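You operate a simulated robot arm through the tools that you are given. There is no shell and no other tool. Be economical: measure what you need, move in short steps, check, and stop when the job is done.

You are at the controls of a simulated two-armed robot. One attempt, no reset.

Task
Put the felt ring from the pin rail in the FELT drawer and polish the dull pins bright.
Fine: shut the drawer; beige block with paste from the red tin, put back after. Set down upright: beige block.
Where things are to end (x, y in the base frame): red felt ring within 60 mm of [560, 40].
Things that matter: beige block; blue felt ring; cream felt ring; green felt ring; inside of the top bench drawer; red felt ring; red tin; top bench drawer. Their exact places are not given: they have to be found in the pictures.

Only the result counts: the job must be done as asked and must still hold three seconds after the hand-in. Knocking over, shifting, dropping, spilling or breaking anything else fails it.

Robot
Two 6-joint arms with two-finger parallel grippers on one trunk, on a base that drives. Base frame: it is fixed to the floor where the robot stands at the start and does not move with it; the origin is under the middle of the robot, x ahead of it, y to its left, z up. Readings come in mm, degrees, newtons and seconds.
The left shoulder is at the start at [60, 187, 1122], the right one opposite. With the tool pointing down near the work surface each hand reaches from about 220 to 620 mm from the robot's upright axis, wherever it stands, measured 20 degrees to its own side. Places, roughly: beige block (4x7x4 cm) [500, -100, 800]; inside of the top bench drawer [700, 100, 700]; red tin [800, -100, 800]; top bench drawer [600, 100, 700]. Payload 1.57 kg a hand.
Tool frame (each hand has its own): the origin (TCP) lies between the finger pads and is the grasp point; the fingertips stand 30 mm ahead of it; z points along the fingers, y is the line along which they close. The gripper opens to 110 mm. The fingers are 24 mm wide and 12 mm thick; the gripper's body (48 by 112 mm) begins 78 mm behind the TCP.
Orientation is that of the tool frame in the base frame, as [roll, pitch, yaw] about the fixed x, y, z axes, in that order (R = Rz(yaw) Ry(pitch) Rx(roll)). With the fingers straight down and closing along the base's y, the tool's x points along the base's -x, its y along +y and its z along -z.

Tools
- The arms move only by the tool play_rows. It takes "left_deltas", "right_deltas" or both (then of equal length, played together; a hand with none holds still); each is a list of rows, each a list of 7 numbers: the finger opening in mm, from 0 to 110, then the shift along the tool's x, y, z in units of 300 mm (1.0 is 300 mm), then the turn, a rotation vector about the tool's x, y, z in units of 60 degrees (1.0 is 60 degrees). In form: [[hand, tx, ty, tz, ax, ay, az], ...]. A call has 1 to 20 rows; each row is the pose to reach, as a shift and turn from the pose commanded when the call began, along the tool's axes at that moment. A call with a number of a shift or a turn outside -1 to 1 is refused whole. Rows are played at 5 a second. More than 50 mm and 8.6 degrees between two rows, or a gripper value outside its range, and nothing of the call is played. Where a pose cannot be reached the arm comes as near as it can. A force on the tool above 40 N (or 10 N above the force at the start of the call, whichever is more), or a blocked arm, ends the call early, and 0.2 s more pass. The fingers move at their own pace (about 153 mm/s each) and stop on an object; they squeeze with about 30 N. The grip force told is the motor's: it shows also when the fingers shut on nothing. Time passes only in rows, and 0.2 s behind the last, so rows that repeat a pose let the fingers close. The reply holds the time, the measured pose of the TCP, the force on the tool along the base axes, the opening and the grip force, in the units named above and with some noise, with the torque about the TCP (base axes, N m) and any sound that the robot's microphone picked up, and new pictures: "views" is both (left out), scene, wrist or none (wrist: the cameras of the hands that moved).
- Cameras (640 x 400 px; columns grow to the right, rows downward): "scene" is now at [9.9, -10.4, 1656.3]; the picture's right is [-0.16, -0.99, 0.00], its down [-0.82, 0.14, -0.55] and it looks along [0.54, -0.09, -0.83] (base axes); focal length 272 px, centre (320, 200). "left" rides on the left gripper at [70, -16, -141] in its tool frame; the picture's right is [0.23, 0.97, 0.00], its down [-0.86, 0.20, -0.48] and it looks along [-0.47, 0.11, 0.88] (tool axes); focal length 222 px, centre (320, 200). "right" rides on the right gripper at [70, 16, -141] in its tool frame; the picture's right is [-0.23, 0.97, 0.00], its down [-0.86, -0.20, -0.48] and it looks along [-0.47, -0.11, 0.88] (tool axes); focal length 222 px, centre (320, 200).
- slide_trunk(by): slides the trunk up (or, below 0, down) by that many mm; the arms and the scene camera ride with it, the base frame stays. It gives what a move gives, with no picture.
- roll_base(legs): drives the robot by 1 to 6 legs, each [ahead, left, turn to the left] in mm, mm and degrees, along the robot's own axes; the way and the turn of a leg run together, so that a leg with both is an arc; at most 1500 mm and 180 degrees a leg. The arms and the cameras ride along, it lands a little off, and it stops where it bumps. It gives what a move gives, and a new picture of the scene camera.
- pan_tilt(pan, tilt): turns the head with the scene camera to pan (to the left, within 86 degrees either way) and tilt (down, from -29 to 69), counted from straight ahead of the robot. It gives what a move gives, and a new picture of the scene camera.
- probe_pixels(camera, pixels): for up to 12 pixels [column, row] of the newest picture of that camera ("zoom" is the newest enlarged one), the place [x, y, z] in the base frame of the surface seen there, good to about 2 mm. The clock stands still meanwhile.
- enlarge(camera, box): a new picture of the part [left, top, right, bottom] of that camera's present view, enlarged. The clock stands still meanwhile.
- finish_job(): hands the job in; it is judged then, once.

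Work in short steps. Measure before you move; look again where a grasp or a placing could have gone wrong, and mend it. You have 80 turns and 260 pictures in all, those below and enlarged ones among them. Open the grippers and draw the arms clear of the work before you hand the job in, unless the task says otherwise; then end with one line.

The tools are called after ">>>" by a JSON object that holds its "name" and its "arguments". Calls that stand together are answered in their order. play_rows: Moves the arms, as the interface text tells. Its arguments: {"type":"object","properties":{"left_deltas":{"type":"array","items":{"type":"array","items":{"type":"number"}}},"right_deltas":{"type":"array","items":{"type":"array","items":{"type":"number"}}},"views":{"type":"string","enum":["both","scene","wrist","none"]}},"required":[]} The other tools are called the same way: slide_trunk (by) slides the trunk up or down; roll_base (legs) drives the base; pan_tilt (pan, tilt) turns the head that bears the scene camera; probe_pixels (camera, pixels) gives the place of the surface under pixels of a picture; enlarge (camera, box) takes an enlarged picture of a part of a camera's view; finish_job () hands the job in.

At the start:

```text
time_s: 0.0
left_ee_pos: [396.7, 86.6, 1070.4]
left_ee_rot: [-180.0, 0.0, -180.0]
left_wrist_force: [-0.2, -0.3, 0.1]
left_wrist_torque: [-0.01, -0.01, 0.01]
left_opening: 109.8
left_finger_force: 0.1
right_ee_pos: [469.5, -267.1, 1142.7]
right_ee_rot: [180.0, 0.0, 180.0]
right_wrist_force: [0.6, 0.4, -0.4]
right_wrist_torque: [0.0, 0.02, 0.03]
right_opening: 110.0
right_finger_force: 0.0
trunk travel left (down, up): [-750.0, 240.0]
robot x, y, heading: [-0.3, -1.1, -0.1]
head pan, tilt: [-9.4, 56.5]
```

scene: 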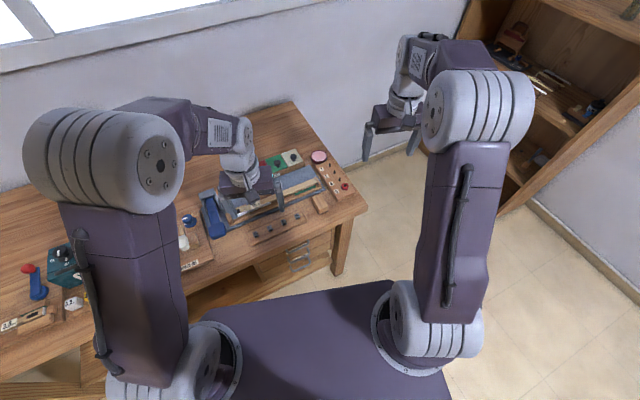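
right: 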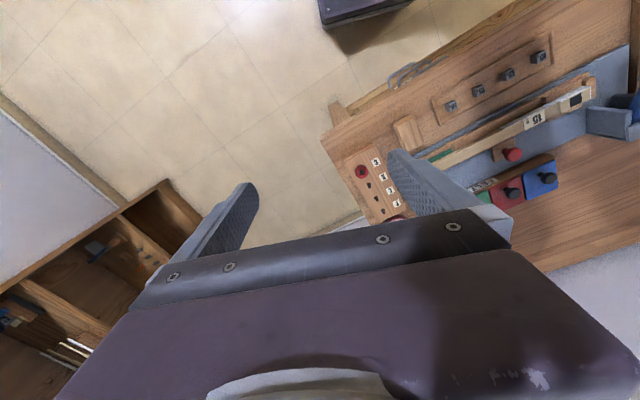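
left: 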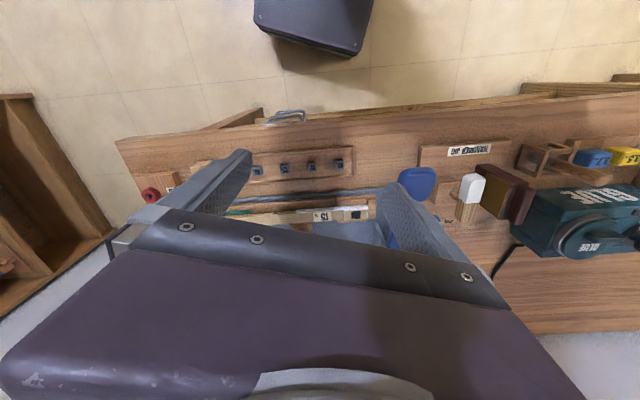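

The bench shows a pin rail near scene (322,175), tins (red/green/blue) and a drawer at (300,260). I enlarge the bench to see details.

>>> {"name": "enlarge", "arguments": {"camera": "scene", "box": [180, 130, 380, 280]}}

>>> {"name": "enlarge", "arguments": {"camera": "right", "box": [320, 20, 640, 230]}}

>>> {"name": "enlarge", "arguments": {"camera": "left", "box": [120, 90, 520, 260]}}

```text
2.67 times, centred on (280, 205) of scene
```

zoom: 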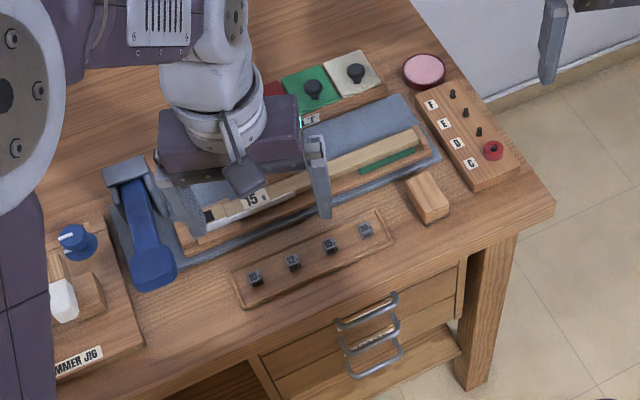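

```text
1.90 times, centred on (480, 125) of right
```

zoom: 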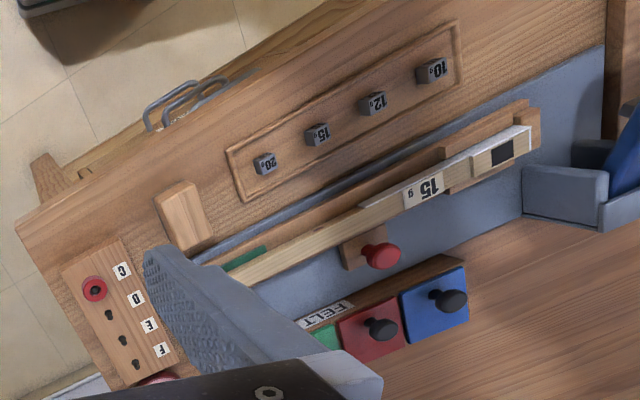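

```text
1.60 times, centred on (320, 175) of left
```

zoom: 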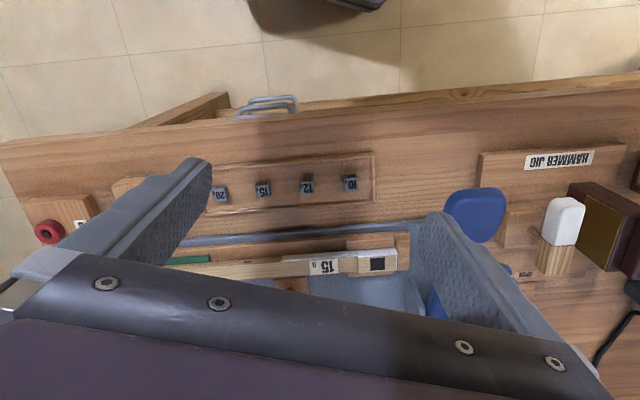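

I probe key places: pins, ring, block, tin, drawer handles via scene view pixels.

>>> {"name": "probe_pixels", "arguments": {"camera": "scene", "pixels": [[319, 157], [314, 204], [345, 187], [335, 179], [330, 172], [325, 165], [303, 246], [304, 254], [307, 264], [335, 162], [332, 199], [355, 192]]}}

>>> {"name": "enlarge", "arguments": {"camera": "scene", "box": [250, 220, 350, 290]}}

>>> {"name": "enlarge", "arguments": {"camera": "scene", "box": [260, 140, 370, 220]}}

```text
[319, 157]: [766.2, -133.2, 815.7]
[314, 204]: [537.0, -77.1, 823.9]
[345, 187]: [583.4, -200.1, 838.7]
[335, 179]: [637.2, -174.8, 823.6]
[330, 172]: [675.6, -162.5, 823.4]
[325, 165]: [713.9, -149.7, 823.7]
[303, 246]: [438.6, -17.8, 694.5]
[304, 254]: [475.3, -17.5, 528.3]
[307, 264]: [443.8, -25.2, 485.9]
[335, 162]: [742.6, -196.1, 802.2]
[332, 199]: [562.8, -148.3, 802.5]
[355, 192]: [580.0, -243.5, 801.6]
```

```text
5.71 times, centred on (300, 255) of scene
```

zoom: 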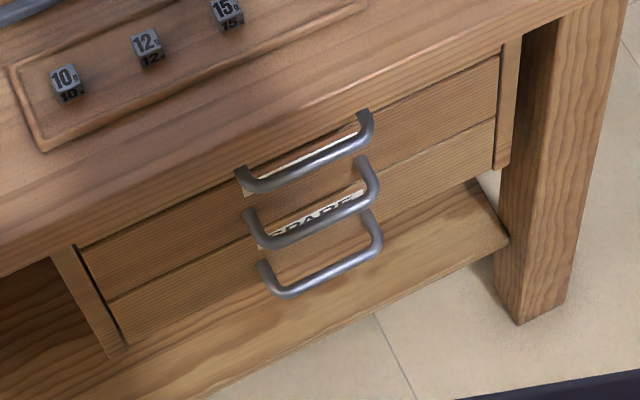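

```text
5.00 times, centred on (315, 180) of scene
```

zoom: 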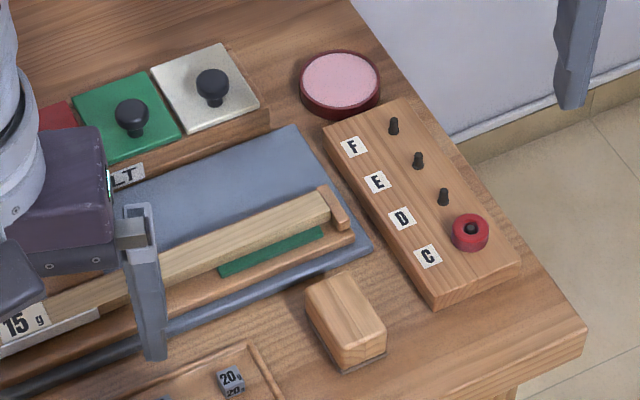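

I measure the base's front edge, drawer handles and bench edge with corrected pixels.

>>> {"name": "probe_pixels", "arguments": {"camera": "scene", "pixels": [[300, 292], [380, 284], [297, 247], [298, 259], [300, 268], [320, 204], [345, 186], [340, 179], [270, 256], [200, 273], [318, 236], [366, 205]]}}

>>> {"name": "roll_base", "arguments": {"legs": [[-500, 0, 0]]}}

```text
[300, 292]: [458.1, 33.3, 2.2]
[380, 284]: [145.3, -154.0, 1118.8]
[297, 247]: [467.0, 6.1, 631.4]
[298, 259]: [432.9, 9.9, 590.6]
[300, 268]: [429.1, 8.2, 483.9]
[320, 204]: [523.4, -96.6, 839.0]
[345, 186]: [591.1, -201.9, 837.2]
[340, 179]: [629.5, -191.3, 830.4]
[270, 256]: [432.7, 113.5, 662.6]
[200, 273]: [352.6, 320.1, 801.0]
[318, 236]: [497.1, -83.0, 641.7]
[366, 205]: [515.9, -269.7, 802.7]
```

```text
time_s: 3.0
left_ee_pos: [-105.8, 87.5, 1069.7]
left_ee_rot: [-180.0, -0.1, 180.0]
left_wrist_force: [-0.2, -0.1, 0.3]
left_wrist_torque: [-0.05, 0.01, -0.03]
left_opening: 110.0
left_finger_force: 0.2
right_ee_pos: [-30.8, -268.2, 1140.9]
right_ee_rot: [180.0, 0.0, -180.0]
right_wrist_force: [0.6, -1.2, 0.1]
right_wrist_torque: [-0.02, 0.03, -0.02]
right_opening: 109.9
right_finger_force: 0.1
trunk travel left (down, up): [-750.0, 240.0]
robot x, y, heading: [-502.9, 0.8, 0.1]
head pan, tilt: [-9.4, 56.5]
```

scene: 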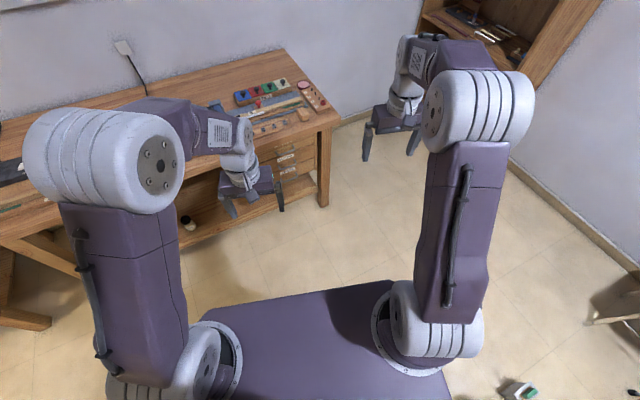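

The bench is yawed ~15°. I enlarge the drawer region from here and the bench top.

>>> {"name": "enlarge", "arguments": {"camera": "scene", "box": [230, 130, 340, 200]}}

>>> {"name": "enlarge", "arguments": {"camera": "scene", "box": [220, 70, 340, 145]}}

```text
5.71 times, centred on (285, 165) of scene
```

zoom: 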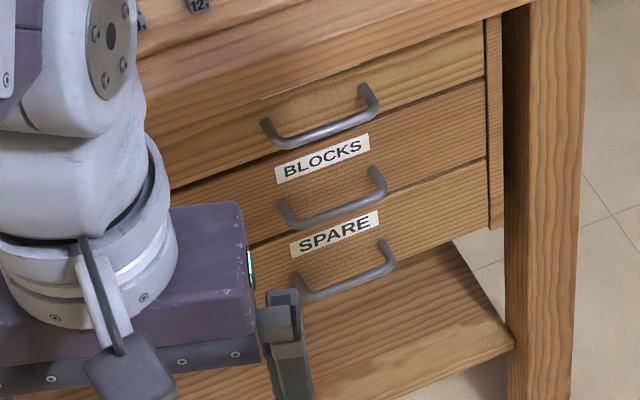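

```text
5.33 times, centred on (280, 108) of scene
```

zoom: 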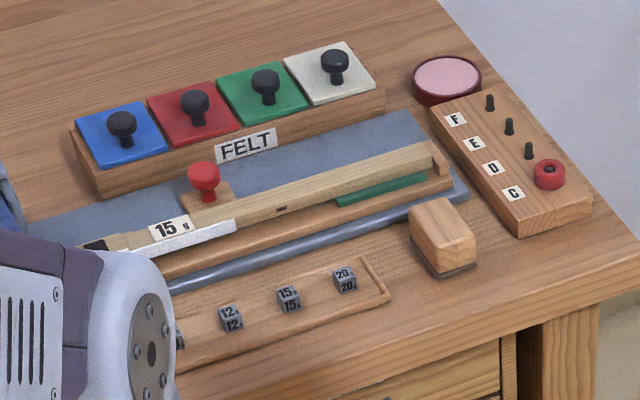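

Drawers are BLOCKS, SPARE and a top one whose label is hidden by the overhang. I lower the trunk and look to check the label.

>>> {"name": "slide_trunk", "arguments": {"by": -500}}

>>> {"name": "pan_tilt", "arguments": {"pan": 0, "tilt": 25}}

>>> {"name": "enlarge", "arguments": {"camera": "scene", "box": [240, 130, 400, 230]}}

```text
refused: -500 is not a number from -400 to 400
```

```text
time_s: 3.9
left_ee_pos: [-105.0, 87.7, 1070.7]
left_ee_rot: [179.9, 0.0, -179.9]
left_wrist_force: [-0.3, 0.1, 0.0]
left_wrist_torque: [-0.02, -0.03, 0.05]
left_opening: 110.1
left_finger_force: 0.0
right_ee_pos: [-31.2, -266.7, 1142.0]
right_ee_rot: [-180.0, 0.0, -179.9]
right_wrist_force: [-0.7, -0.1, 0.5]
right_wrist_torque: [0.0, 0.01, 0.0]
right_opening: 110.1
right_finger_force: 0.1
trunk travel left (down, up): [-750.0, 240.0]
robot x, y, heading: [-503.1, -0.8, 0.3]
head pan, tilt: [0.0, 25.0]
```

scene: 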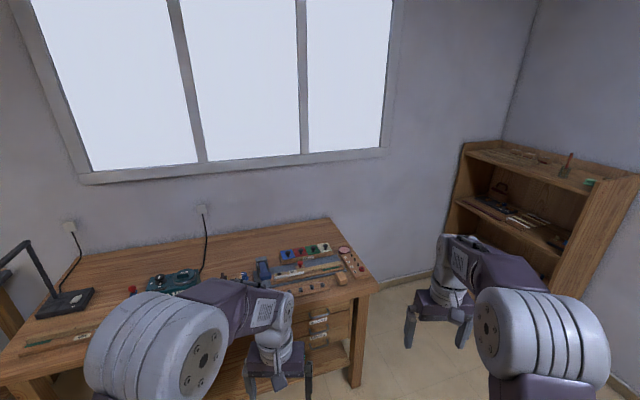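

```text
4.00 times, centred on (320, 180) of scene
```

zoom: 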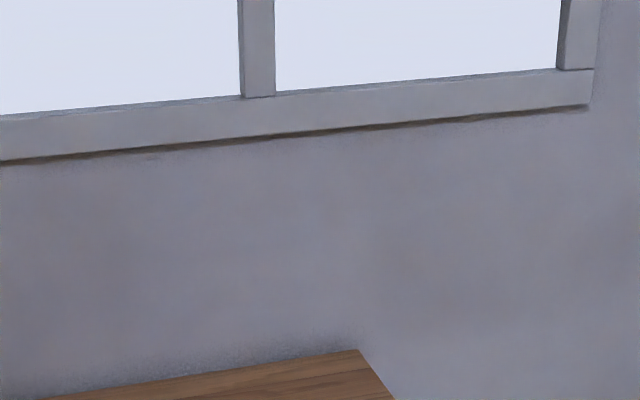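

Refused at -500; I slide -400 then view the drawers again.

>>> {"name": "slide_trunk", "arguments": {"by": -400}}

>>> {"name": "pan_tilt", "arguments": {"pan": 0, "tilt": 30}}

>>> {"name": "enlarge", "arguments": {"camera": "scene", "box": [240, 130, 400, 230]}}

```text
time_s: 7.8
left_ee_pos: [-105.9, 87.1, 671.6]
left_ee_rot: [179.9, 0.0, -180.0]
left_wrist_force: [-0.4, -0.8, -0.2]
left_wrist_torque: [-0.01, 0.02, 0.01]
left_opening: 110.0
left_finger_force: 0.0
right_ee_pos: [-32.3, -268.0, 744.0]
right_ee_rot: [180.0, 0.0, -179.9]
right_wrist_force: [0.1, 1.0, -0.2]
right_wrist_torque: [0.0, -0.02, -0.03]
right_opening: 109.9
right_finger_force: 0.1
trunk travel left (down, up): [-350.0, 640.0]
robot x, y, heading: [-502.0, 0.9, 0.2]
head pan, tilt: [0.0, 25.0]
```

```text
time_s: 8.4
left_ee_pos: [-105.4, 87.7, 670.1]
left_ee_rot: [180.0, 0.0, -179.8]
left_wrist_force: [-0.5, -1.0, -0.1]
left_wrist_torque: [0.0, 0.03, -0.01]
left_opening: 110.1
left_finger_force: 0.0
right_ee_pos: [-31.8, -266.7, 743.2]
right_ee_rot: [-179.9, 0.0, -179.9]
right_wrist_force: [0.4, -1.0, -0.8]
right_wrist_torque: [0.0, 0.0, -0.01]
right_opening: 110.0
right_finger_force: 0.0
trunk travel left (down, up): [-350.0, 640.0]
robot x, y, heading: [-501.9, -2.7, 0.0]
head pan, tilt: [0.0, 30.0]
```

scene: 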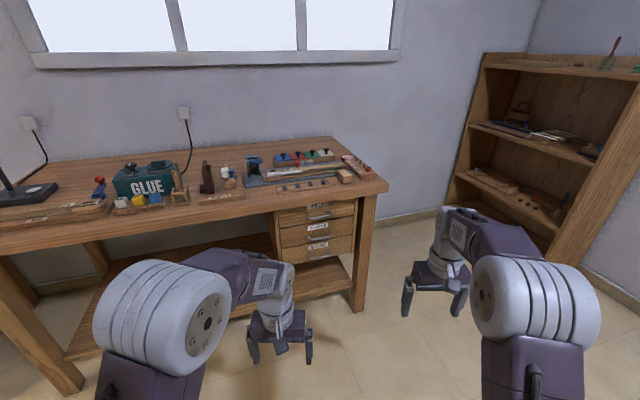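

```text
4.00 times, centred on (320, 180) of scene
```

zoom: 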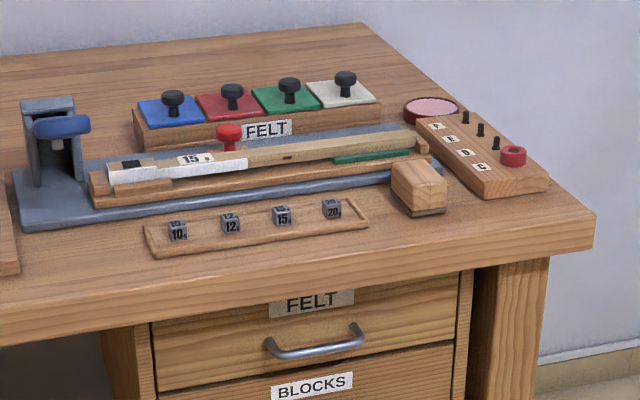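

The top drawer is FELT. I probe its handle and front, block corners, pins and tin in this zoom.

>>> {"name": "probe_pixels", "arguments": {"camera": "zoom", "pixels": [[315, 350], [268, 344], [355, 330], [315, 335], [220, 355], [400, 345], [315, 366], [593, 240], [300, 275], [415, 215], [443, 188], [431, 163]]}}

>>> {"name": "probe_pixels", "arguments": {"camera": "zoom", "pixels": [[393, 165], [428, 208], [513, 148], [496, 138], [481, 124], [466, 112], [530, 175], [431, 104], [431, 98], [513, 163], [560, 275], [450, 300]]}}

```text
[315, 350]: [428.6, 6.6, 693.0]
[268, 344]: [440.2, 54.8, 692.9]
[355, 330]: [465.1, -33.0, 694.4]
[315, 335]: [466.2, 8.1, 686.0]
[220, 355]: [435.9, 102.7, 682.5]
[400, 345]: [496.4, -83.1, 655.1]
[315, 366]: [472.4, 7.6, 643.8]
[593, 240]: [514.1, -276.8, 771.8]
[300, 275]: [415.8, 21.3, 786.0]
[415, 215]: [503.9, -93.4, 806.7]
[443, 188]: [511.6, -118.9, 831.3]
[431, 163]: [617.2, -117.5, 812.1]
```

```text
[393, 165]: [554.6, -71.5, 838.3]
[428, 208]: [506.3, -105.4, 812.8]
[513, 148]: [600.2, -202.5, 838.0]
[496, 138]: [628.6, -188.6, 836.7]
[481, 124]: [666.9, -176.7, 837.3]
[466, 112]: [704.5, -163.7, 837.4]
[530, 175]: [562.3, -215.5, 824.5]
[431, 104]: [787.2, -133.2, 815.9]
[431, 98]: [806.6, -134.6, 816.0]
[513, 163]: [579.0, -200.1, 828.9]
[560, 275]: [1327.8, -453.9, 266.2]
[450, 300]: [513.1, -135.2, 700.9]
```

Bench axis is turned 18.1°; depth/handle/rail geometry is now known. I raise the trunk back, then turn parallel to the bench and drive toward the rail station, stopping short.

>>> {"name": "slide_trunk", "arguments": {"by": 400}}

>>> {"name": "roll_base", "arguments": {"legs": [[0, 0, 18.1], [0, -354, 0], [480, 0, 0]]}}

>>> {"name": "pan_tilt", "arguments": {"pan": -15, "tilt": 50}}

```text
time_s: 12.2
left_ee_pos: [-106.0, 88.6, 1069.9]
left_ee_rot: [-180.0, 0.0, -180.0]
left_wrist_force: [-0.5, -0.6, 0.5]
left_wrist_torque: [0.0, -0.04, 0.02]
left_opening: 109.8
left_finger_force: 0.0
right_ee_pos: [-33.1, -266.8, 1142.1]
right_ee_rot: [-179.9, 0.0, -179.9]
right_wrist_force: [-0.3, -0.5, 0.0]
right_wrist_torque: [-0.01, 0.01, -0.01]
right_opening: 110.3
right_finger_force: 0.0
trunk travel left (down, up): [-750.0, 240.0]
robot x, y, heading: [-501.7, 2.4, 0.1]
head pan, tilt: [0.0, 30.0]
```

```text
time_s: 18.0
left_ee_pos: [419.5, 20.5, 1071.1]
left_ee_rot: [-179.9, 0.1, -162.0]
left_wrist_force: [1.1, 0.4, 0.5]
left_wrist_torque: [0.0, 0.0, 0.0]
left_opening: 109.9
left_finger_force: 0.0
right_ee_pos: [598.8, -295.5, 1143.0]
right_ee_rot: [179.9, 0.0, -161.8]
right_wrist_force: [0.1, 0.0, 0.4]
right_wrist_torque: [-0.01, 0.02, 0.03]
right_opening: 109.8
right_finger_force: 0.0
trunk travel left (down, up): [-750.0, 240.0]
robot x, y, heading: [66.2, -185.5, 18.2]
head pan, tilt: [0.0, 30.0]
```

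scene: 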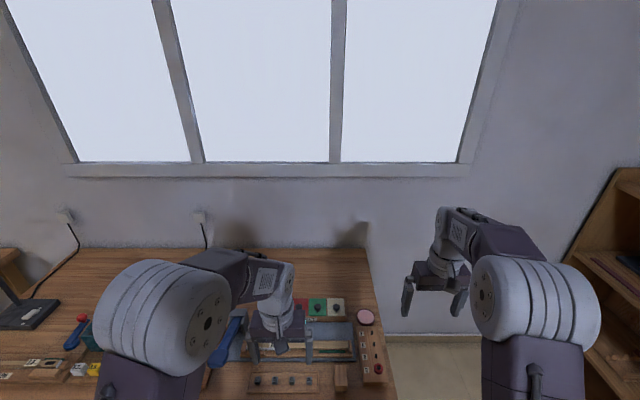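

```text
time_s: 18.9
left_ee_pos: [419.5, 21.0, 1071.7]
left_ee_rot: [-179.9, 0.1, -161.9]
left_wrist_force: [0.4, -0.1, -0.5]
left_wrist_torque: [0.0, -0.02, 0.05]
left_opening: 110.1
left_finger_force: 0.1
right_ee_pos: [599.4, -294.5, 1143.1]
right_ee_rot: [-180.0, 0.0, -161.8]
right_wrist_force: [0.4, -0.3, -0.1]
right_wrist_torque: [0.02, -0.01, 0.01]
right_opening: 110.1
right_finger_force: 0.0
trunk travel left (down, up): [-750.0, 240.0]
robot x, y, heading: [67.2, -187.2, 18.2]
head pan, tilt: [-15.0, 50.0]
```

scene: 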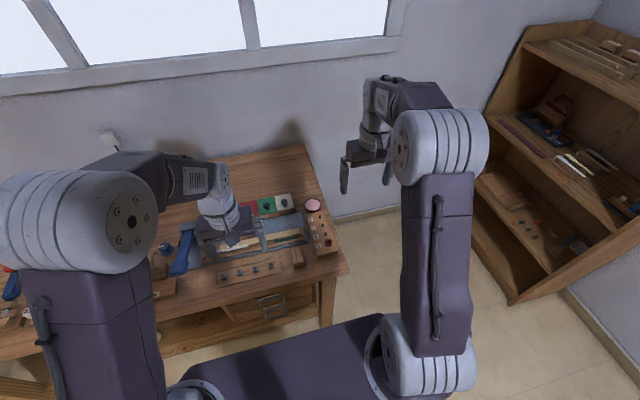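

The robot is now parallel to the bench; ring C is about 20 mm ahead and 91 mm left of the right hand. I bring the right hand above it at z≈960 and look.

>>> {"name": "play_rows", "arguments": {"right_deltas": [[110, -0.013, 0.06, 0.12, 0, 0, 0], [110, -0.025, 0.12, 0.24, 0, 0, 0], [110, -0.038, 0.18, 0.36, 0, 0, 0], [110, -0.05, 0.24, 0.48, 0, 0, 0], [80, -0.063, 0.303, 0.6, 0, 0, 0], [80, -0.063, 0.303, 0.6, 0, 0, 0]], "views": "wrist"}}

>>> {"name": "enlarge", "arguments": {"camera": "right", "box": [200, 100, 440, 250]}}

```text
time_s: 20.2
left_ee_pos: [419.1, 19.6, 1070.8]
left_ee_rot: [179.9, 0.0, -161.9]
left_wrist_force: [0.0, 0.0, -0.2]
left_wrist_torque: [0.03, -0.01, -0.03]
left_opening: 109.8
left_finger_force: 0.0
right_ee_pos: [590.7, -200.1, 961.7]
right_ee_rot: [179.9, 0.1, -161.9]
right_wrist_force: [-0.3, 0.5, 0.3]
right_wrist_torque: [0.02, 0.0, 0.03]
right_opening: 80.3
right_finger_force: 0.0
trunk travel left (down, up): [-750.0, 240.0]
robot x, y, heading: [68.6, -186.8, 18.1]
head pan, tilt: [-15.0, 50.0]
```

right: 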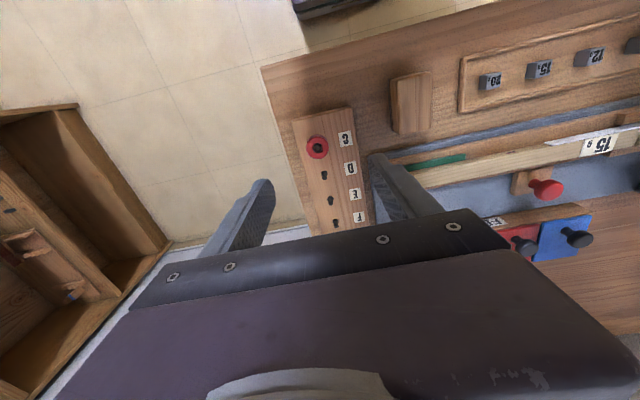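

```text
2.67 times, centred on (320, 175) of right
```

zoom: 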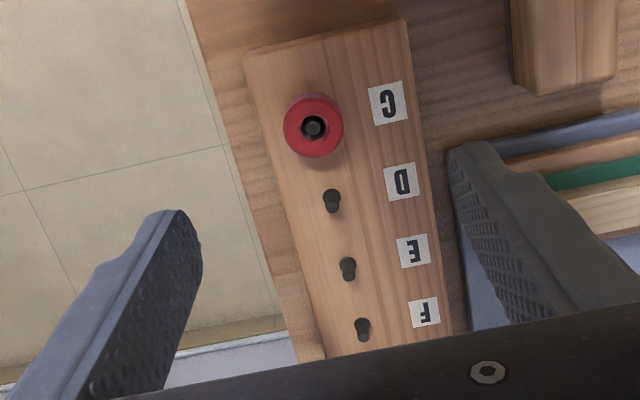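

The wrist view shows the ring clearly; I probe ring rims, pin tips, rail corners and the block.

>>> {"name": "probe_pixels", "arguments": {"camera": "zoom", "pixels": [[313, 128], [290, 127], [336, 127], [313, 104], [315, 150], [333, 195], [347, 264], [361, 324], [350, 160], [280, 200]]}}

>>> {"name": "probe_pixels", "arguments": {"camera": "right", "pixels": [[393, 80], [428, 75], [397, 130], [429, 127], [411, 100], [294, 118], [348, 108]]}}

```text
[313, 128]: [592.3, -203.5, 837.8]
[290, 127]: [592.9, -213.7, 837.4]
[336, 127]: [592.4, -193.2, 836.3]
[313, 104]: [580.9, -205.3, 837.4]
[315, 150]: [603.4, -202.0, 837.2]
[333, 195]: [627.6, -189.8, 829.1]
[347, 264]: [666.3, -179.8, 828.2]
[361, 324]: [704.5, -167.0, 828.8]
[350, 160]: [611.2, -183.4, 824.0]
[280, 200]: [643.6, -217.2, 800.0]
```

```text
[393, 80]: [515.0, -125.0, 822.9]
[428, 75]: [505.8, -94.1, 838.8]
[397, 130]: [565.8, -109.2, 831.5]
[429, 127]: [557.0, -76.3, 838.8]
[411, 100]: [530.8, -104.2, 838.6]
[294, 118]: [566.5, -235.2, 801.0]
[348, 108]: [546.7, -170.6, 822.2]
```

Ring centre is (592,-203.5), top 837.5, rail top 824. I descend to z≈857 with opening 50, then close on the ring.

>>> {"name": "play_rows", "arguments": {"right_deltas": [[50, -0.002, -0.0127, 0.1, 0, 0, 0], [50, -0.002, -0.0127, 0.2, 0, 0, 0], [50, -0.002, -0.0127, 0.3, 0, 0, 0], [50, -0.002, -0.0127, 0.348, 0, 0, 0], [50, -0.002, -0.0127, 0.348, 0, 0, 0], [10, -0.002, -0.0127, 0.348, 0, 0, 0], [10, -0.002, -0.0127, 0.348, 0, 0, 0], [10, -0.002, -0.0127, 0.348, 0, 0, 0]], "views": "wrist"}}

>>> {"name": "enlarge", "arguments": {"camera": "right", "box": [220, 120, 420, 245]}}

```text
time_s: 22.1
left_ee_pos: [419.2, 20.5, 1070.6]
left_ee_rot: [-180.0, 0.0, -161.9]
left_wrist_force: [-0.4, -0.2, 0.5]
left_wrist_torque: [-0.01, 0.01, 0.01]
left_opening: 110.0
left_finger_force: 0.0
right_ee_pos: [590.4, -204.8, 857.0]
right_ee_rot: [-180.0, 0.0, -161.9]
right_wrist_force: [-0.3, -0.1, 0.2]
right_wrist_torque: [-0.02, 0.0, 0.0]
right_opening: 22.5
right_finger_force: 30.3
trunk travel left (down, up): [-750.0, 240.0]
robot x, y, heading: [73.2, -186.9, 17.9]
head pan, tilt: [-15.0, 50.0]
```

right: 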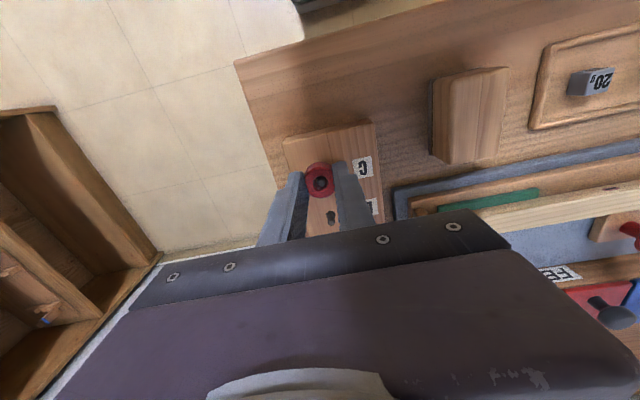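

```text
3.20 times, centred on (320, 182) of right
```

zoom: 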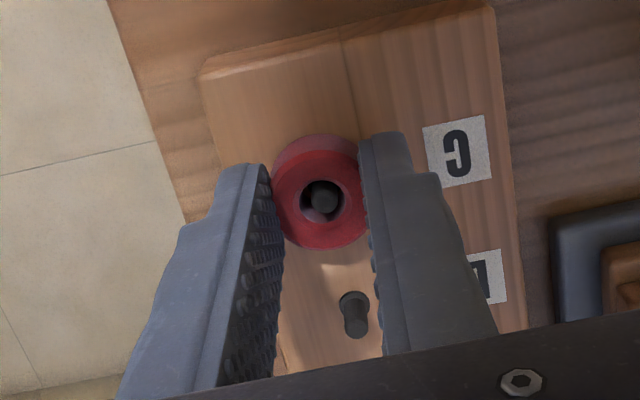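

The ring is gripped (22.5 mm). I lift straight up.

>>> {"name": "play_rows", "arguments": {"right_deltas": [[10, 0, 0, -0.03, 0, 0, 0], [10, 0, 0, -0.08, 0, 0, 0], [10, 0, 0, -0.2, 0, 0, 0], [10, 0, 0, -0.34, 0, 0, 0], [10, 0, 0, -0.45, 0, 0, 0], [10, 0, 0, -0.5, 0, 0, 0]], "views": "wrist"}}

>>> {"name": "enlarge", "arguments": {"camera": "right", "box": [220, 120, 420, 245]}}

```text
time_s: 23.4
left_ee_pos: [419.3, 20.6, 1070.0]
left_ee_rot: [-180.0, -0.1, -162.0]
left_wrist_force: [-1.2, 0.1, -0.4]
left_wrist_torque: [-0.03, -0.01, 0.03]
left_opening: 109.9
left_finger_force: 0.1
right_ee_pos: [589.3, -204.0, 1008.7]
right_ee_rot: [180.0, 0.0, -161.9]
right_wrist_force: [0.1, 0.7, -1.1]
right_wrist_torque: [0.0, 0.02, -0.01]
right_opening: 22.5
right_finger_force: 29.9
trunk travel left (down, up): [-750.0, 240.0]
robot x, y, heading: [71.2, -185.2, 18.2]
head pan, tilt: [-15.0, 50.0]
```

right: 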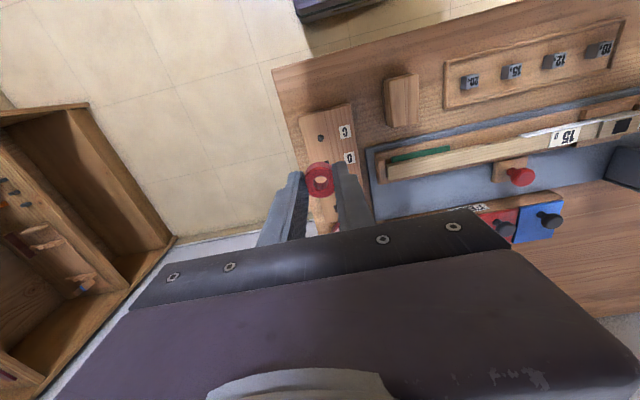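

```text
3.20 times, centred on (320, 182) of right
```

zoom: 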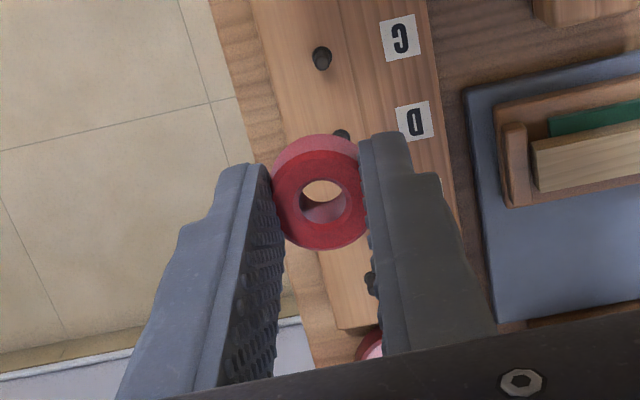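

C pin is dark too, so all four need polish. I drive back 130 mm with the ring held, then start turning the left hand to horizontal for the handle.

>>> {"name": "roll_base", "arguments": {"legs": [[-130, 0, 0]]}}

>>> {"name": "play_rows", "arguments": {"left_deltas": [[90, 0, 0, 0, -0.072, -0.072, 0.072], [90, 0, 0, 0, -0.144, -0.144, 0.144], [90, 0, 0, 0, -0.216, -0.216, 0.216], [90, 0, 0, 0, -0.288, -0.288, 0.288], [90, 0, 0, 0, -0.361, -0.361, 0.361], [90, 0, 0, 0, -0.433, -0.433, 0.433], [90, 0, 0, 0, -0.505, -0.505, 0.505], [90, 0, 0, 0, -0.577, -0.577, 0.577], [90, 0, 0, 0, -0.577, -0.577, 0.577]], "views": "scene"}}

```text
time_s: 24.7
left_ee_pos: [296.6, -20.5, 1070.9]
left_ee_rot: [-179.9, -0.2, -161.9]
left_wrist_force: [0.2, -0.6, 1.0]
left_wrist_torque: [0.01, 0.02, -0.03]
left_opening: 110.0
left_finger_force: 0.1
right_ee_pos: [467.3, -244.6, 1006.5]
right_ee_rot: [-180.0, -0.1, -161.9]
right_wrist_force: [-0.2, 0.2, 0.3]
right_wrist_torque: [-0.01, 0.02, -0.02]
right_opening: 22.6
right_finger_force: 30.7
trunk travel left (down, up): [-750.0, 240.0]
robot x, y, heading: [-52.3, -230.9, 17.9]
head pan, tilt: [-15.0, 50.0]
```

scene: 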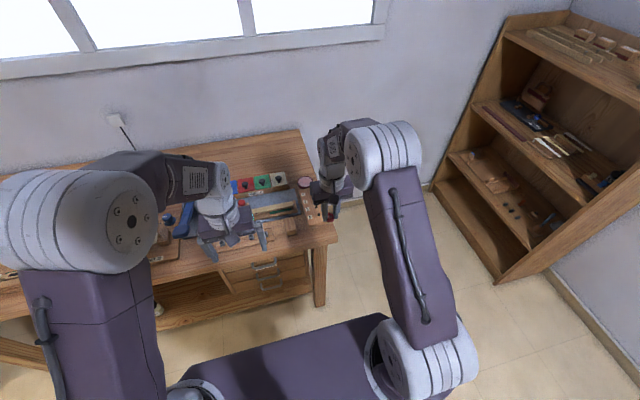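

```text
time_s: 26.7
left_ee_pos: [296.1, -18.7, 1070.0]
left_ee_rot: [134.9, 19.5, 152.9]
left_wrist_force: [0.6, -0.5, 0.1]
left_wrist_torque: [0.0, -0.01, -0.01]
left_opening: 90.1
left_finger_force: 0.1
right_ee_pos: [465.0, -244.6, 1008.1]
right_ee_rot: [-179.9, 0.1, -161.9]
right_wrist_force: [0.3, -0.7, 0.2]
right_wrist_torque: [0.04, 0.01, 0.0]
right_opening: 22.6
right_finger_force: 29.9
trunk travel left (down, up): [-750.0, 240.0]
robot x, y, heading: [-54.1, -221.9, 18.3]
head pan, tilt: [-15.0, 50.0]
```

scene: 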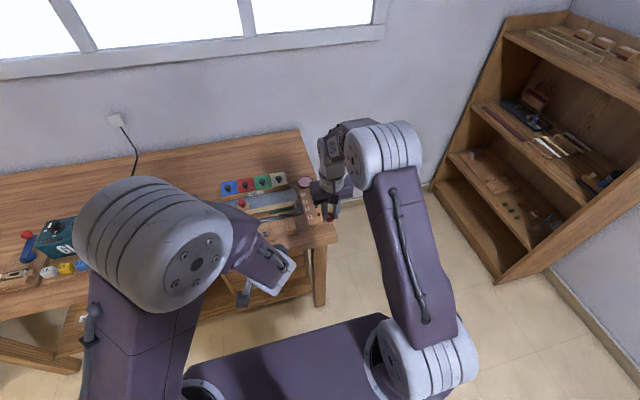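

Halfway turned and reachable. I play the second 60° about the same axis.

>>> {"name": "play_rows", "arguments": {"left_deltas": [[90, 0, 0, 0, -0.072, -0.072, 0.072], [90, 0, 0, 0, -0.144, -0.144, 0.144], [90, 0, 0, 0, -0.216, -0.216, 0.216], [90, 0, 0, 0, -0.288, -0.288, 0.288], [90, 0, 0, 0, -0.361, -0.361, 0.361], [90, 0, 0, 0, -0.433, -0.433, 0.433], [90, 0, 0, 0, -0.505, -0.505, 0.505], [90, 0, 0, 0, -0.577, -0.577, 0.577], [90, 0, 0, 0, -0.577, -0.577, 0.577]], "views": "both"}}

```text
time_s: 28.2
left_ee_pos: [335.0, -42.2, 1117.2]
left_ee_rot: [93.4, 18.1, 116.7]
left_wrist_force: [0.3, 0.2, 1.3]
left_wrist_torque: [-0.04, 0.01, -0.01]
left_opening: 89.9
left_finger_force: 0.0
left hand out of reach, approached as far as the arm can: row 3, 4, 5, 6, 7
right_ee_pos: [466.8, -246.1, 1008.5]
right_ee_rot: [-179.9, -0.1, -161.9]
right_wrist_force: [-0.1, -0.5, -0.5]
right_wrist_torque: [0.02, 0.02, 0.02]
right_opening: 22.1
right_finger_force: 29.9
trunk travel left (down, up): [-750.0, 240.0]
robot x, y, heading: [-52.9, -223.7, 18.2]
head pan, tilt: [-15.0, 50.0]
stopped in row 7 (left hand): the arm was blocked; the commanded pose is now the measured one
```

scene: 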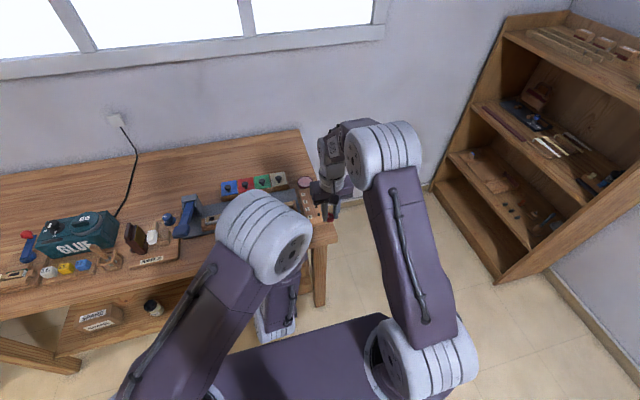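
left: 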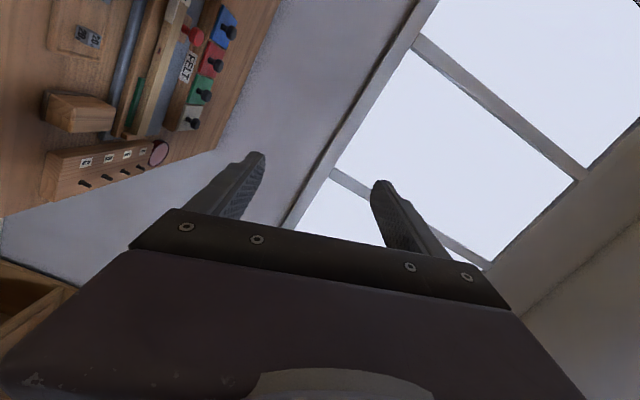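

The arm was too high/close to complete the turn. I move the left hand down 280 mm in front of the bench while finishing the orientation (target rpy 90,0,108).

>>> {"name": "play_rows", "arguments": {"left_deltas": [[90, 0.05, -0.147, 0.0125, 0, 0, 0], [90, 0.099, -0.294, 0.025, 0, 0, 0], [90, 0.149, -0.441, 0.0375, -0.008, -0.033, 0.076], [90, 0.198, -0.588, 0.05, -0.016, -0.066, 0.152], [90, 0.248, -0.735, 0.0625, -0.025, -0.1, 0.229], [90, 0.297, -0.882, 0.075, -0.033, -0.133, 0.305], [90, 0.297, -0.882, 0.075, -0.033, -0.133, 0.305]], "views": "both"}}

```text
time_s: 29.8
left_ee_pos: [338.1, -37.9, 836.4]
left_ee_rot: [90.1, -0.3, 108.0]
left_wrist_force: [0.6, 0.3, 0.4]
left_wrist_torque: [0.03, 0.0, -0.03]
left_opening: 90.0
left_finger_force: 0.0
right_ee_pos: [466.4, -245.9, 1007.7]
right_ee_rot: [180.0, 0.0, -161.9]
right_wrist_force: [1.0, 0.0, -0.5]
right_wrist_torque: [0.04, 0.02, -0.03]
right_opening: 22.6
right_finger_force: 29.7
trunk travel left (down, up): [-750.0, 240.0]
robot x, y, heading: [-56.6, -224.2, 18.0]
head pan, tilt: [-15.0, 50.0]
```

scene: 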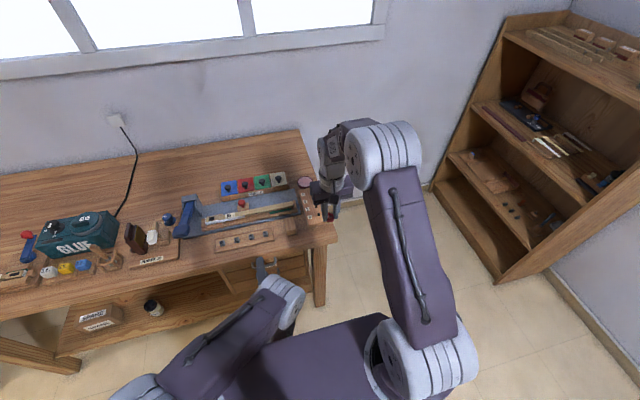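
left: 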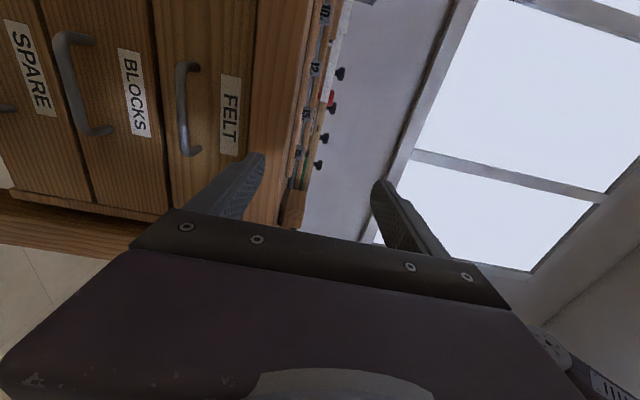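

Orientation is right (tool x = left, y = up, z = toward bench). I probe the FELT handle in this view.

>>> {"name": "probe_pixels", "arguments": {"camera": "left", "pixels": [[181, 90], [181, 110], [183, 130], [194, 67], [196, 152], [210, 110], [236, 65], [160, 110], [252, 110]]}}

```text
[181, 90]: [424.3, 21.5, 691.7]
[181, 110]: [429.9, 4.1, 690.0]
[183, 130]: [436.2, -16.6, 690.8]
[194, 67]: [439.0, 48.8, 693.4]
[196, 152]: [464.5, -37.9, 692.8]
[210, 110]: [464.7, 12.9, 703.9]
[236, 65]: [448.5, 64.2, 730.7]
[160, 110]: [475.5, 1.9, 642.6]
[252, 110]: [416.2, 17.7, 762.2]
```

Handle bar centre ≈(430,4,692), front 36 mm behind. I lower to z=692 and advance so the fingers straddle the bar, then close.

>>> {"name": "play_rows", "arguments": {"left_deltas": [[60, 0.012, -0.16, 0, 0, 0, 0], [50, 0.025, -0.32, 0, 0, 0, 0], [50, 0.037, -0.481, 0, 0, 0, 0], [50, 0.037, -0.481, 0.1, 0, 0, 0], [50, 0.037, -0.481, 0.2, 0, 0, 0], [50, 0.037, -0.481, 0.3, 0, 0, 0], [50, 0.037, -0.481, 0.3, 0, 0, 0]], "views": "both"}}

```text
time_s: 31.4
left_ee_pos: [389.0, 2.1, 724.8]
left_ee_rot: [90.1, -0.1, 108.0]
left_wrist_force: [-2.8, 2.1, -0.3]
left_wrist_torque: [-0.02, -0.14, 0.1]
left_opening: 51.2
left_finger_force: 0.2
left hand out of reach, approached as far as the arm can: row 3, 4, 5, 6, 7
right_ee_pos: [466.5, -245.5, 1008.1]
right_ee_rot: [180.0, 0.1, -161.8]
right_wrist_force: [0.0, -0.1, -0.7]
right_wrist_torque: [0.02, -0.01, 0.01]
right_opening: 22.7
right_finger_force: 30.2
trunk travel left (down, up): [-750.0, 240.0]
robot x, y, heading: [-57.9, -228.7, 18.0]
head pan, tilt: [-15.0, 50.0]
```

scene: 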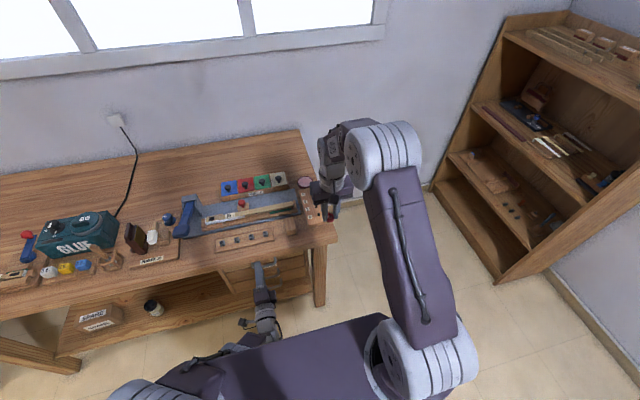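
left: 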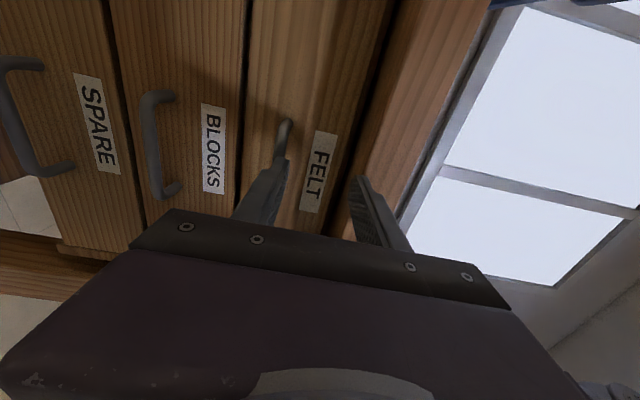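

The arm can't get low enough at this trunk height. I back off and up, then lower the trunk 150 mm.

>>> {"name": "play_rows", "arguments": {"left_deltas": [[50, 0, 0, -0.13, 0, 0, 0], [50, 0, 0, -0.26, 0, 0, 0], [50, 0, 0.13, -0.26, 0, 0, 0], [50, 0, 0.26, -0.26, 0, 0, 0], [50, 0, 0.39, -0.26, 0, 0, 0], [50, 0, 0.39, -0.26, 0, 0, 0]], "views": "none"}}

>>> {"name": "slide_trunk", "arguments": {"by": -150}}

```text
time_s: 32.8
left_ee_pos: [368.4, -50.2, 728.7]
left_ee_rot: [90.0, -0.1, 107.9]
left_wrist_force: [0.0, 0.5, -0.3]
left_wrist_torque: [-0.01, 0.0, -0.03]
left_opening: 50.0
left_finger_force: 0.0
left hand out of reach, approached as far as the arm can: row 1, 2, 3, 4, 5, 6
right_ee_pos: [465.9, -244.8, 1008.0]
right_ee_rot: [-180.0, -0.1, -161.9]
right_wrist_force: [1.0, 0.4, 0.1]
right_wrist_torque: [0.0, -0.01, 0.02]
right_opening: 22.6
right_finger_force: 29.8
trunk travel left (down, up): [-750.0, 240.0]
robot x, y, heading: [-56.3, -226.4, 18.2]
head pan, tilt: [-15.0, 50.0]
```

```text
time_s: 34.6
left_ee_pos: [368.9, -51.0, 577.9]
left_ee_rot: [90.1, 0.0, 107.9]
left_wrist_force: [0.5, 0.7, 0.4]
left_wrist_torque: [0.02, 0.02, 0.0]
left_opening: 49.7
left_finger_force: 0.1
right_ee_pos: [466.8, -244.9, 857.1]
right_ee_rot: [179.9, 0.0, -161.9]
right_wrist_force: [0.7, 0.3, -0.3]
right_wrist_torque: [0.01, -0.02, -0.02]
right_opening: 22.5
right_finger_force: 29.7
trunk travel left (down, up): [-600.0, 390.0]
robot x, y, heading: [-54.2, -223.7, 17.9]
head pan, tilt: [-15.0, 50.0]
```

The left arm got stuck at a limit. I look at it and try a modest move up/left to see how it responds.

>>> {"name": "play_rows", "arguments": {"left_deltas": [[50, 0.0, 0.0, 0.0, 0, 0, 0], [50, 0, 0, 0, 0, 0, 0]], "views": "both"}}

```text
time_s: 35.2
left_ee_pos: [370.3, -51.9, 578.2]
left_ee_rot: [90.0, -0.1, 107.9]
left_wrist_force: [-0.2, -0.2, 0.8]
left_wrist_torque: [-0.01, -0.02, -0.02]
left_opening: 49.9
left_finger_force: 0.1
right_ee_pos: [465.9, -245.2, 858.4]
right_ee_rot: [179.9, 0.0, -161.9]
right_wrist_force: [-0.1, -0.9, -0.8]
right_wrist_torque: [0.0, -0.03, 0.01]
right_opening: 22.5
right_finger_force: 30.0
trunk travel left (down, up): [-600.0, 390.0]
robot x, y, heading: [-52.7, -226.9, 18.4]
head pan, tilt: [-15.0, 50.0]
```

scene: 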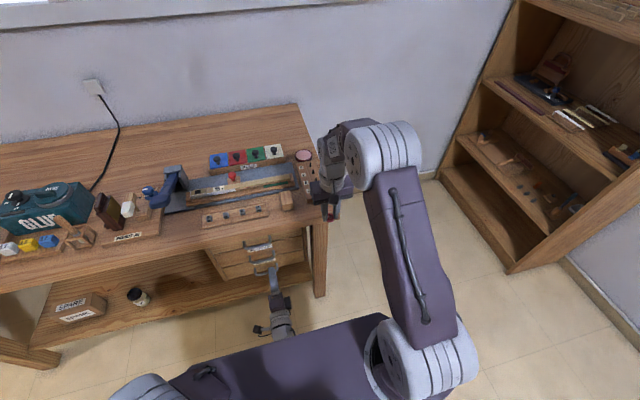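
left: 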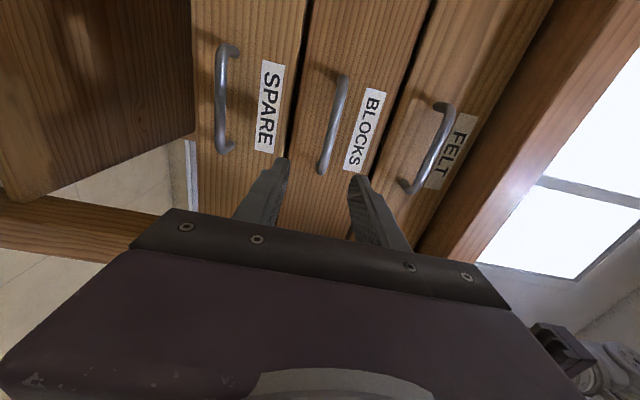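

I try raising the left hand to z≈692 and sliding 30 mm left, still clear of the bench.

>>> {"name": "play_rows", "arguments": {"left_deltas": [[50, 0.03, 0.06, 0, 0, 0, 0], [50, 0.06, 0.12, 0, 0, 0, 0], [50, 0.09, 0.18, 0, 0, 0, 0], [50, 0.11, 0.24, 0, 0, 0, 0], [50, 0.11, 0.31, 0, 0, 0, 0], [50, 0.11, 0.38, 0, 0, 0, 0], [50, 0.11, 0.38, 0, 0, 0, 0]], "views": "none"}}

```text
time_s: 36.8
left_ee_pos: [377.8, -29.6, 578.8]
left_ee_rot: [89.9, -0.1, 107.9]
left_wrist_force: [-0.7, 0.1, 0.2]
left_wrist_torque: [-0.02, 0.0, -0.02]
left_opening: 50.0
left_finger_force: 0.0
left hand out of reach, approached as far as the arm can: row 1, 2, 3, 4, 5, 6, 7
right_ee_pos: [465.9, -244.6, 858.8]
right_ee_rot: [-180.0, 0.0, -161.9]
right_wrist_force: [0.5, 0.0, 0.3]
right_wrist_torque: [-0.02, -0.02, 0.01]
right_opening: 22.6
right_finger_force: 30.0
trunk travel left (down, up): [-600.0, 390.0]
robot x, y, heading: [-55.8, -227.0, 18.1]
head pan, tilt: [-15.0, 50.0]
```

Only vertical motion is blocked—likely a wrist limit. I tilt the tool 30° downward (rotation about tool x) while raising.

>>> {"name": "play_rows", "arguments": {"left_deltas": [[50, 0, 0.03, -0.03, 0.1, 0, 0], [50, 0, 0.06, -0.06, 0.2, 0, 0], [50, 0, 0.09, -0.09, 0.3, 0, 0], [50, 0, 0.15, -0.1, 0.4, 0, 0], [50, 0, 0.21, -0.1, 0.5, 0, 0], [50, 0, 0.27, -0.1, 0.5, 0, 0], [50, 0, 0.33, -0.1, 0.5, 0, 0], [50, 0, 0.38, -0.1, 0.5, 0, 0], [50, 0, 0.38, -0.1, 0.5, 0, 0]], "views": "scene"}}

```text
time_s: 38.8
left_ee_pos: [346.6, -41.3, 457.2]
left_ee_rot: [119.9, -0.1, 108.0]
left_wrist_force: [0.2, 0.8, -0.8]
left_wrist_torque: [-0.01, 0.02, 0.0]
left_opening: 50.2
left_finger_force: 0.0
left hand out of reach, approached as far as the arm can: row 1, 2, 3, 4, 5, 6, 7, 8, 9
right_ee_pos: [465.0, -244.8, 858.6]
right_ee_rot: [-180.0, 0.0, -161.9]
right_wrist_force: [-0.1, -0.9, -0.8]
right_wrist_torque: [0.02, 0.0, -0.06]
right_opening: 22.5
right_finger_force: 29.7
trunk travel left (down, up): [-600.0, 390.0]
robot x, y, heading: [-56.3, -227.6, 18.2]
head pan, tilt: [-15.0, 50.0]
```

scene: 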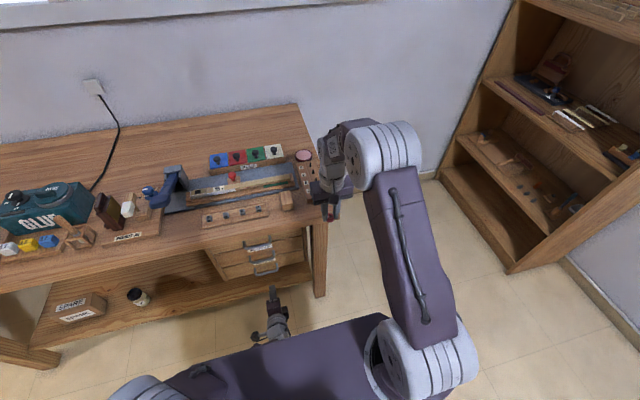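

The arm flipped into a bad elbow-low configuration. I back the base away 250 mm and swing the left hand to fingers-down while moving it up and out, to reset the configuration.

>>> {"name": "roll_base", "arguments": {"legs": [[-250, 0, 0]]}}

>>> {"name": "play_rows", "arguments": {"left_deltas": [[50, 0, 0.1, -0.016, 0.125, 0, 0], [50, 0, 0.2, -0.032, 0.25, 0, 0], [50, 0, 0.3, -0.048, 0.375, 0, 0], [50, 0, 0.4, -0.064, 0.5, 0, 0], [50, 0, 0.5, -0.08, 0.625, 0, 0], [50, 0, 0.6, -0.096, 0.75, 0, 0], [50, 0, 0.75, -0.112, 0.875, 0, 0], [50, 0, 0.887, -0.128, 1.0, 0, 0], [50, 0, 0.887, -0.128, 1.0, 0, 0]], "views": "scene"}}

```text
time_s: 40.6
left_ee_pos: [109.2, -118.3, 458.2]
left_ee_rot: [119.8, -0.1, 108.0]
left_wrist_force: [-0.8, 0.2, 0.3]
left_wrist_torque: [0.04, 0.0, -0.01]
left_opening: 50.2
left_finger_force: 0.0
right_ee_pos: [228.6, -321.5, 857.9]
right_ee_rot: [-180.0, 0.0, -161.7]
right_wrist_force: [0.2, 0.0, 0.5]
right_wrist_torque: [-0.02, -0.05, -0.03]
right_opening: 22.5
right_finger_force: 30.6
trunk travel left (down, up): [-600.0, 390.0]
robot x, y, heading: [-290.9, -303.6, 18.0]
head pan, tilt: [-15.0, 50.0]
```

scene: 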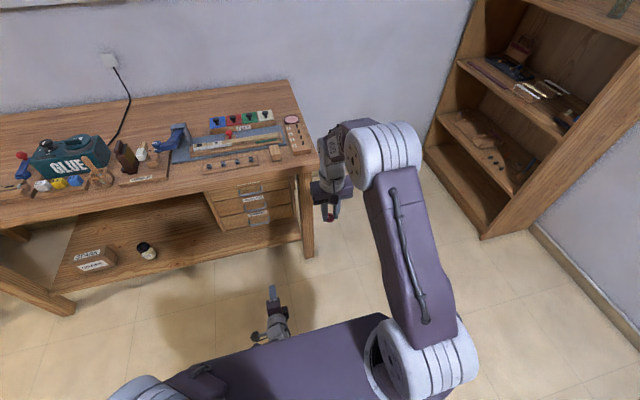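

```text
time_s: 42.6
left_ee_pos: [203.1, -87.9, 706.0]
left_ee_rot: [179.9, -0.1, 107.9]
left_wrist_force: [0.0, -0.2, 0.3]
left_wrist_torque: [0.03, 0.02, -0.01]
left_opening: 49.9
left_finger_force: 0.1
left hand out of reach, approached as far as the arm can: row 1, 2, 3, 4, 6, 7
right_ee_pos: [230.1, -322.3, 857.7]
right_ee_rot: [180.0, 0.0, -161.8]
right_wrist_force: [-0.7, 0.3, -0.4]
right_wrist_torque: [0.02, 0.04, 0.0]
right_opening: 22.6
right_finger_force: 29.8
trunk travel left (down, up): [-600.0, 390.0]
robot x, y, heading: [-293.6, -304.4, 18.1]
head pan, tilt: [-15.0, 50.0]
```

scene: 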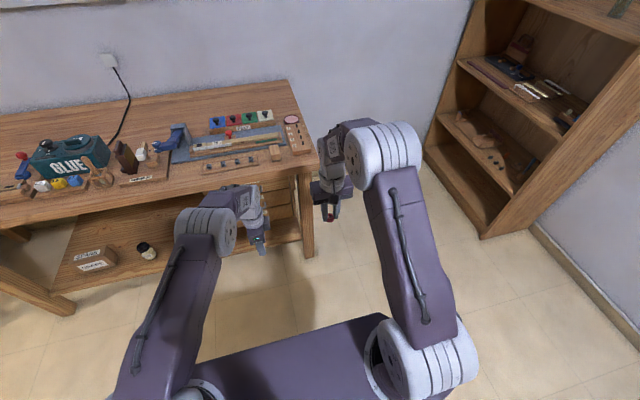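

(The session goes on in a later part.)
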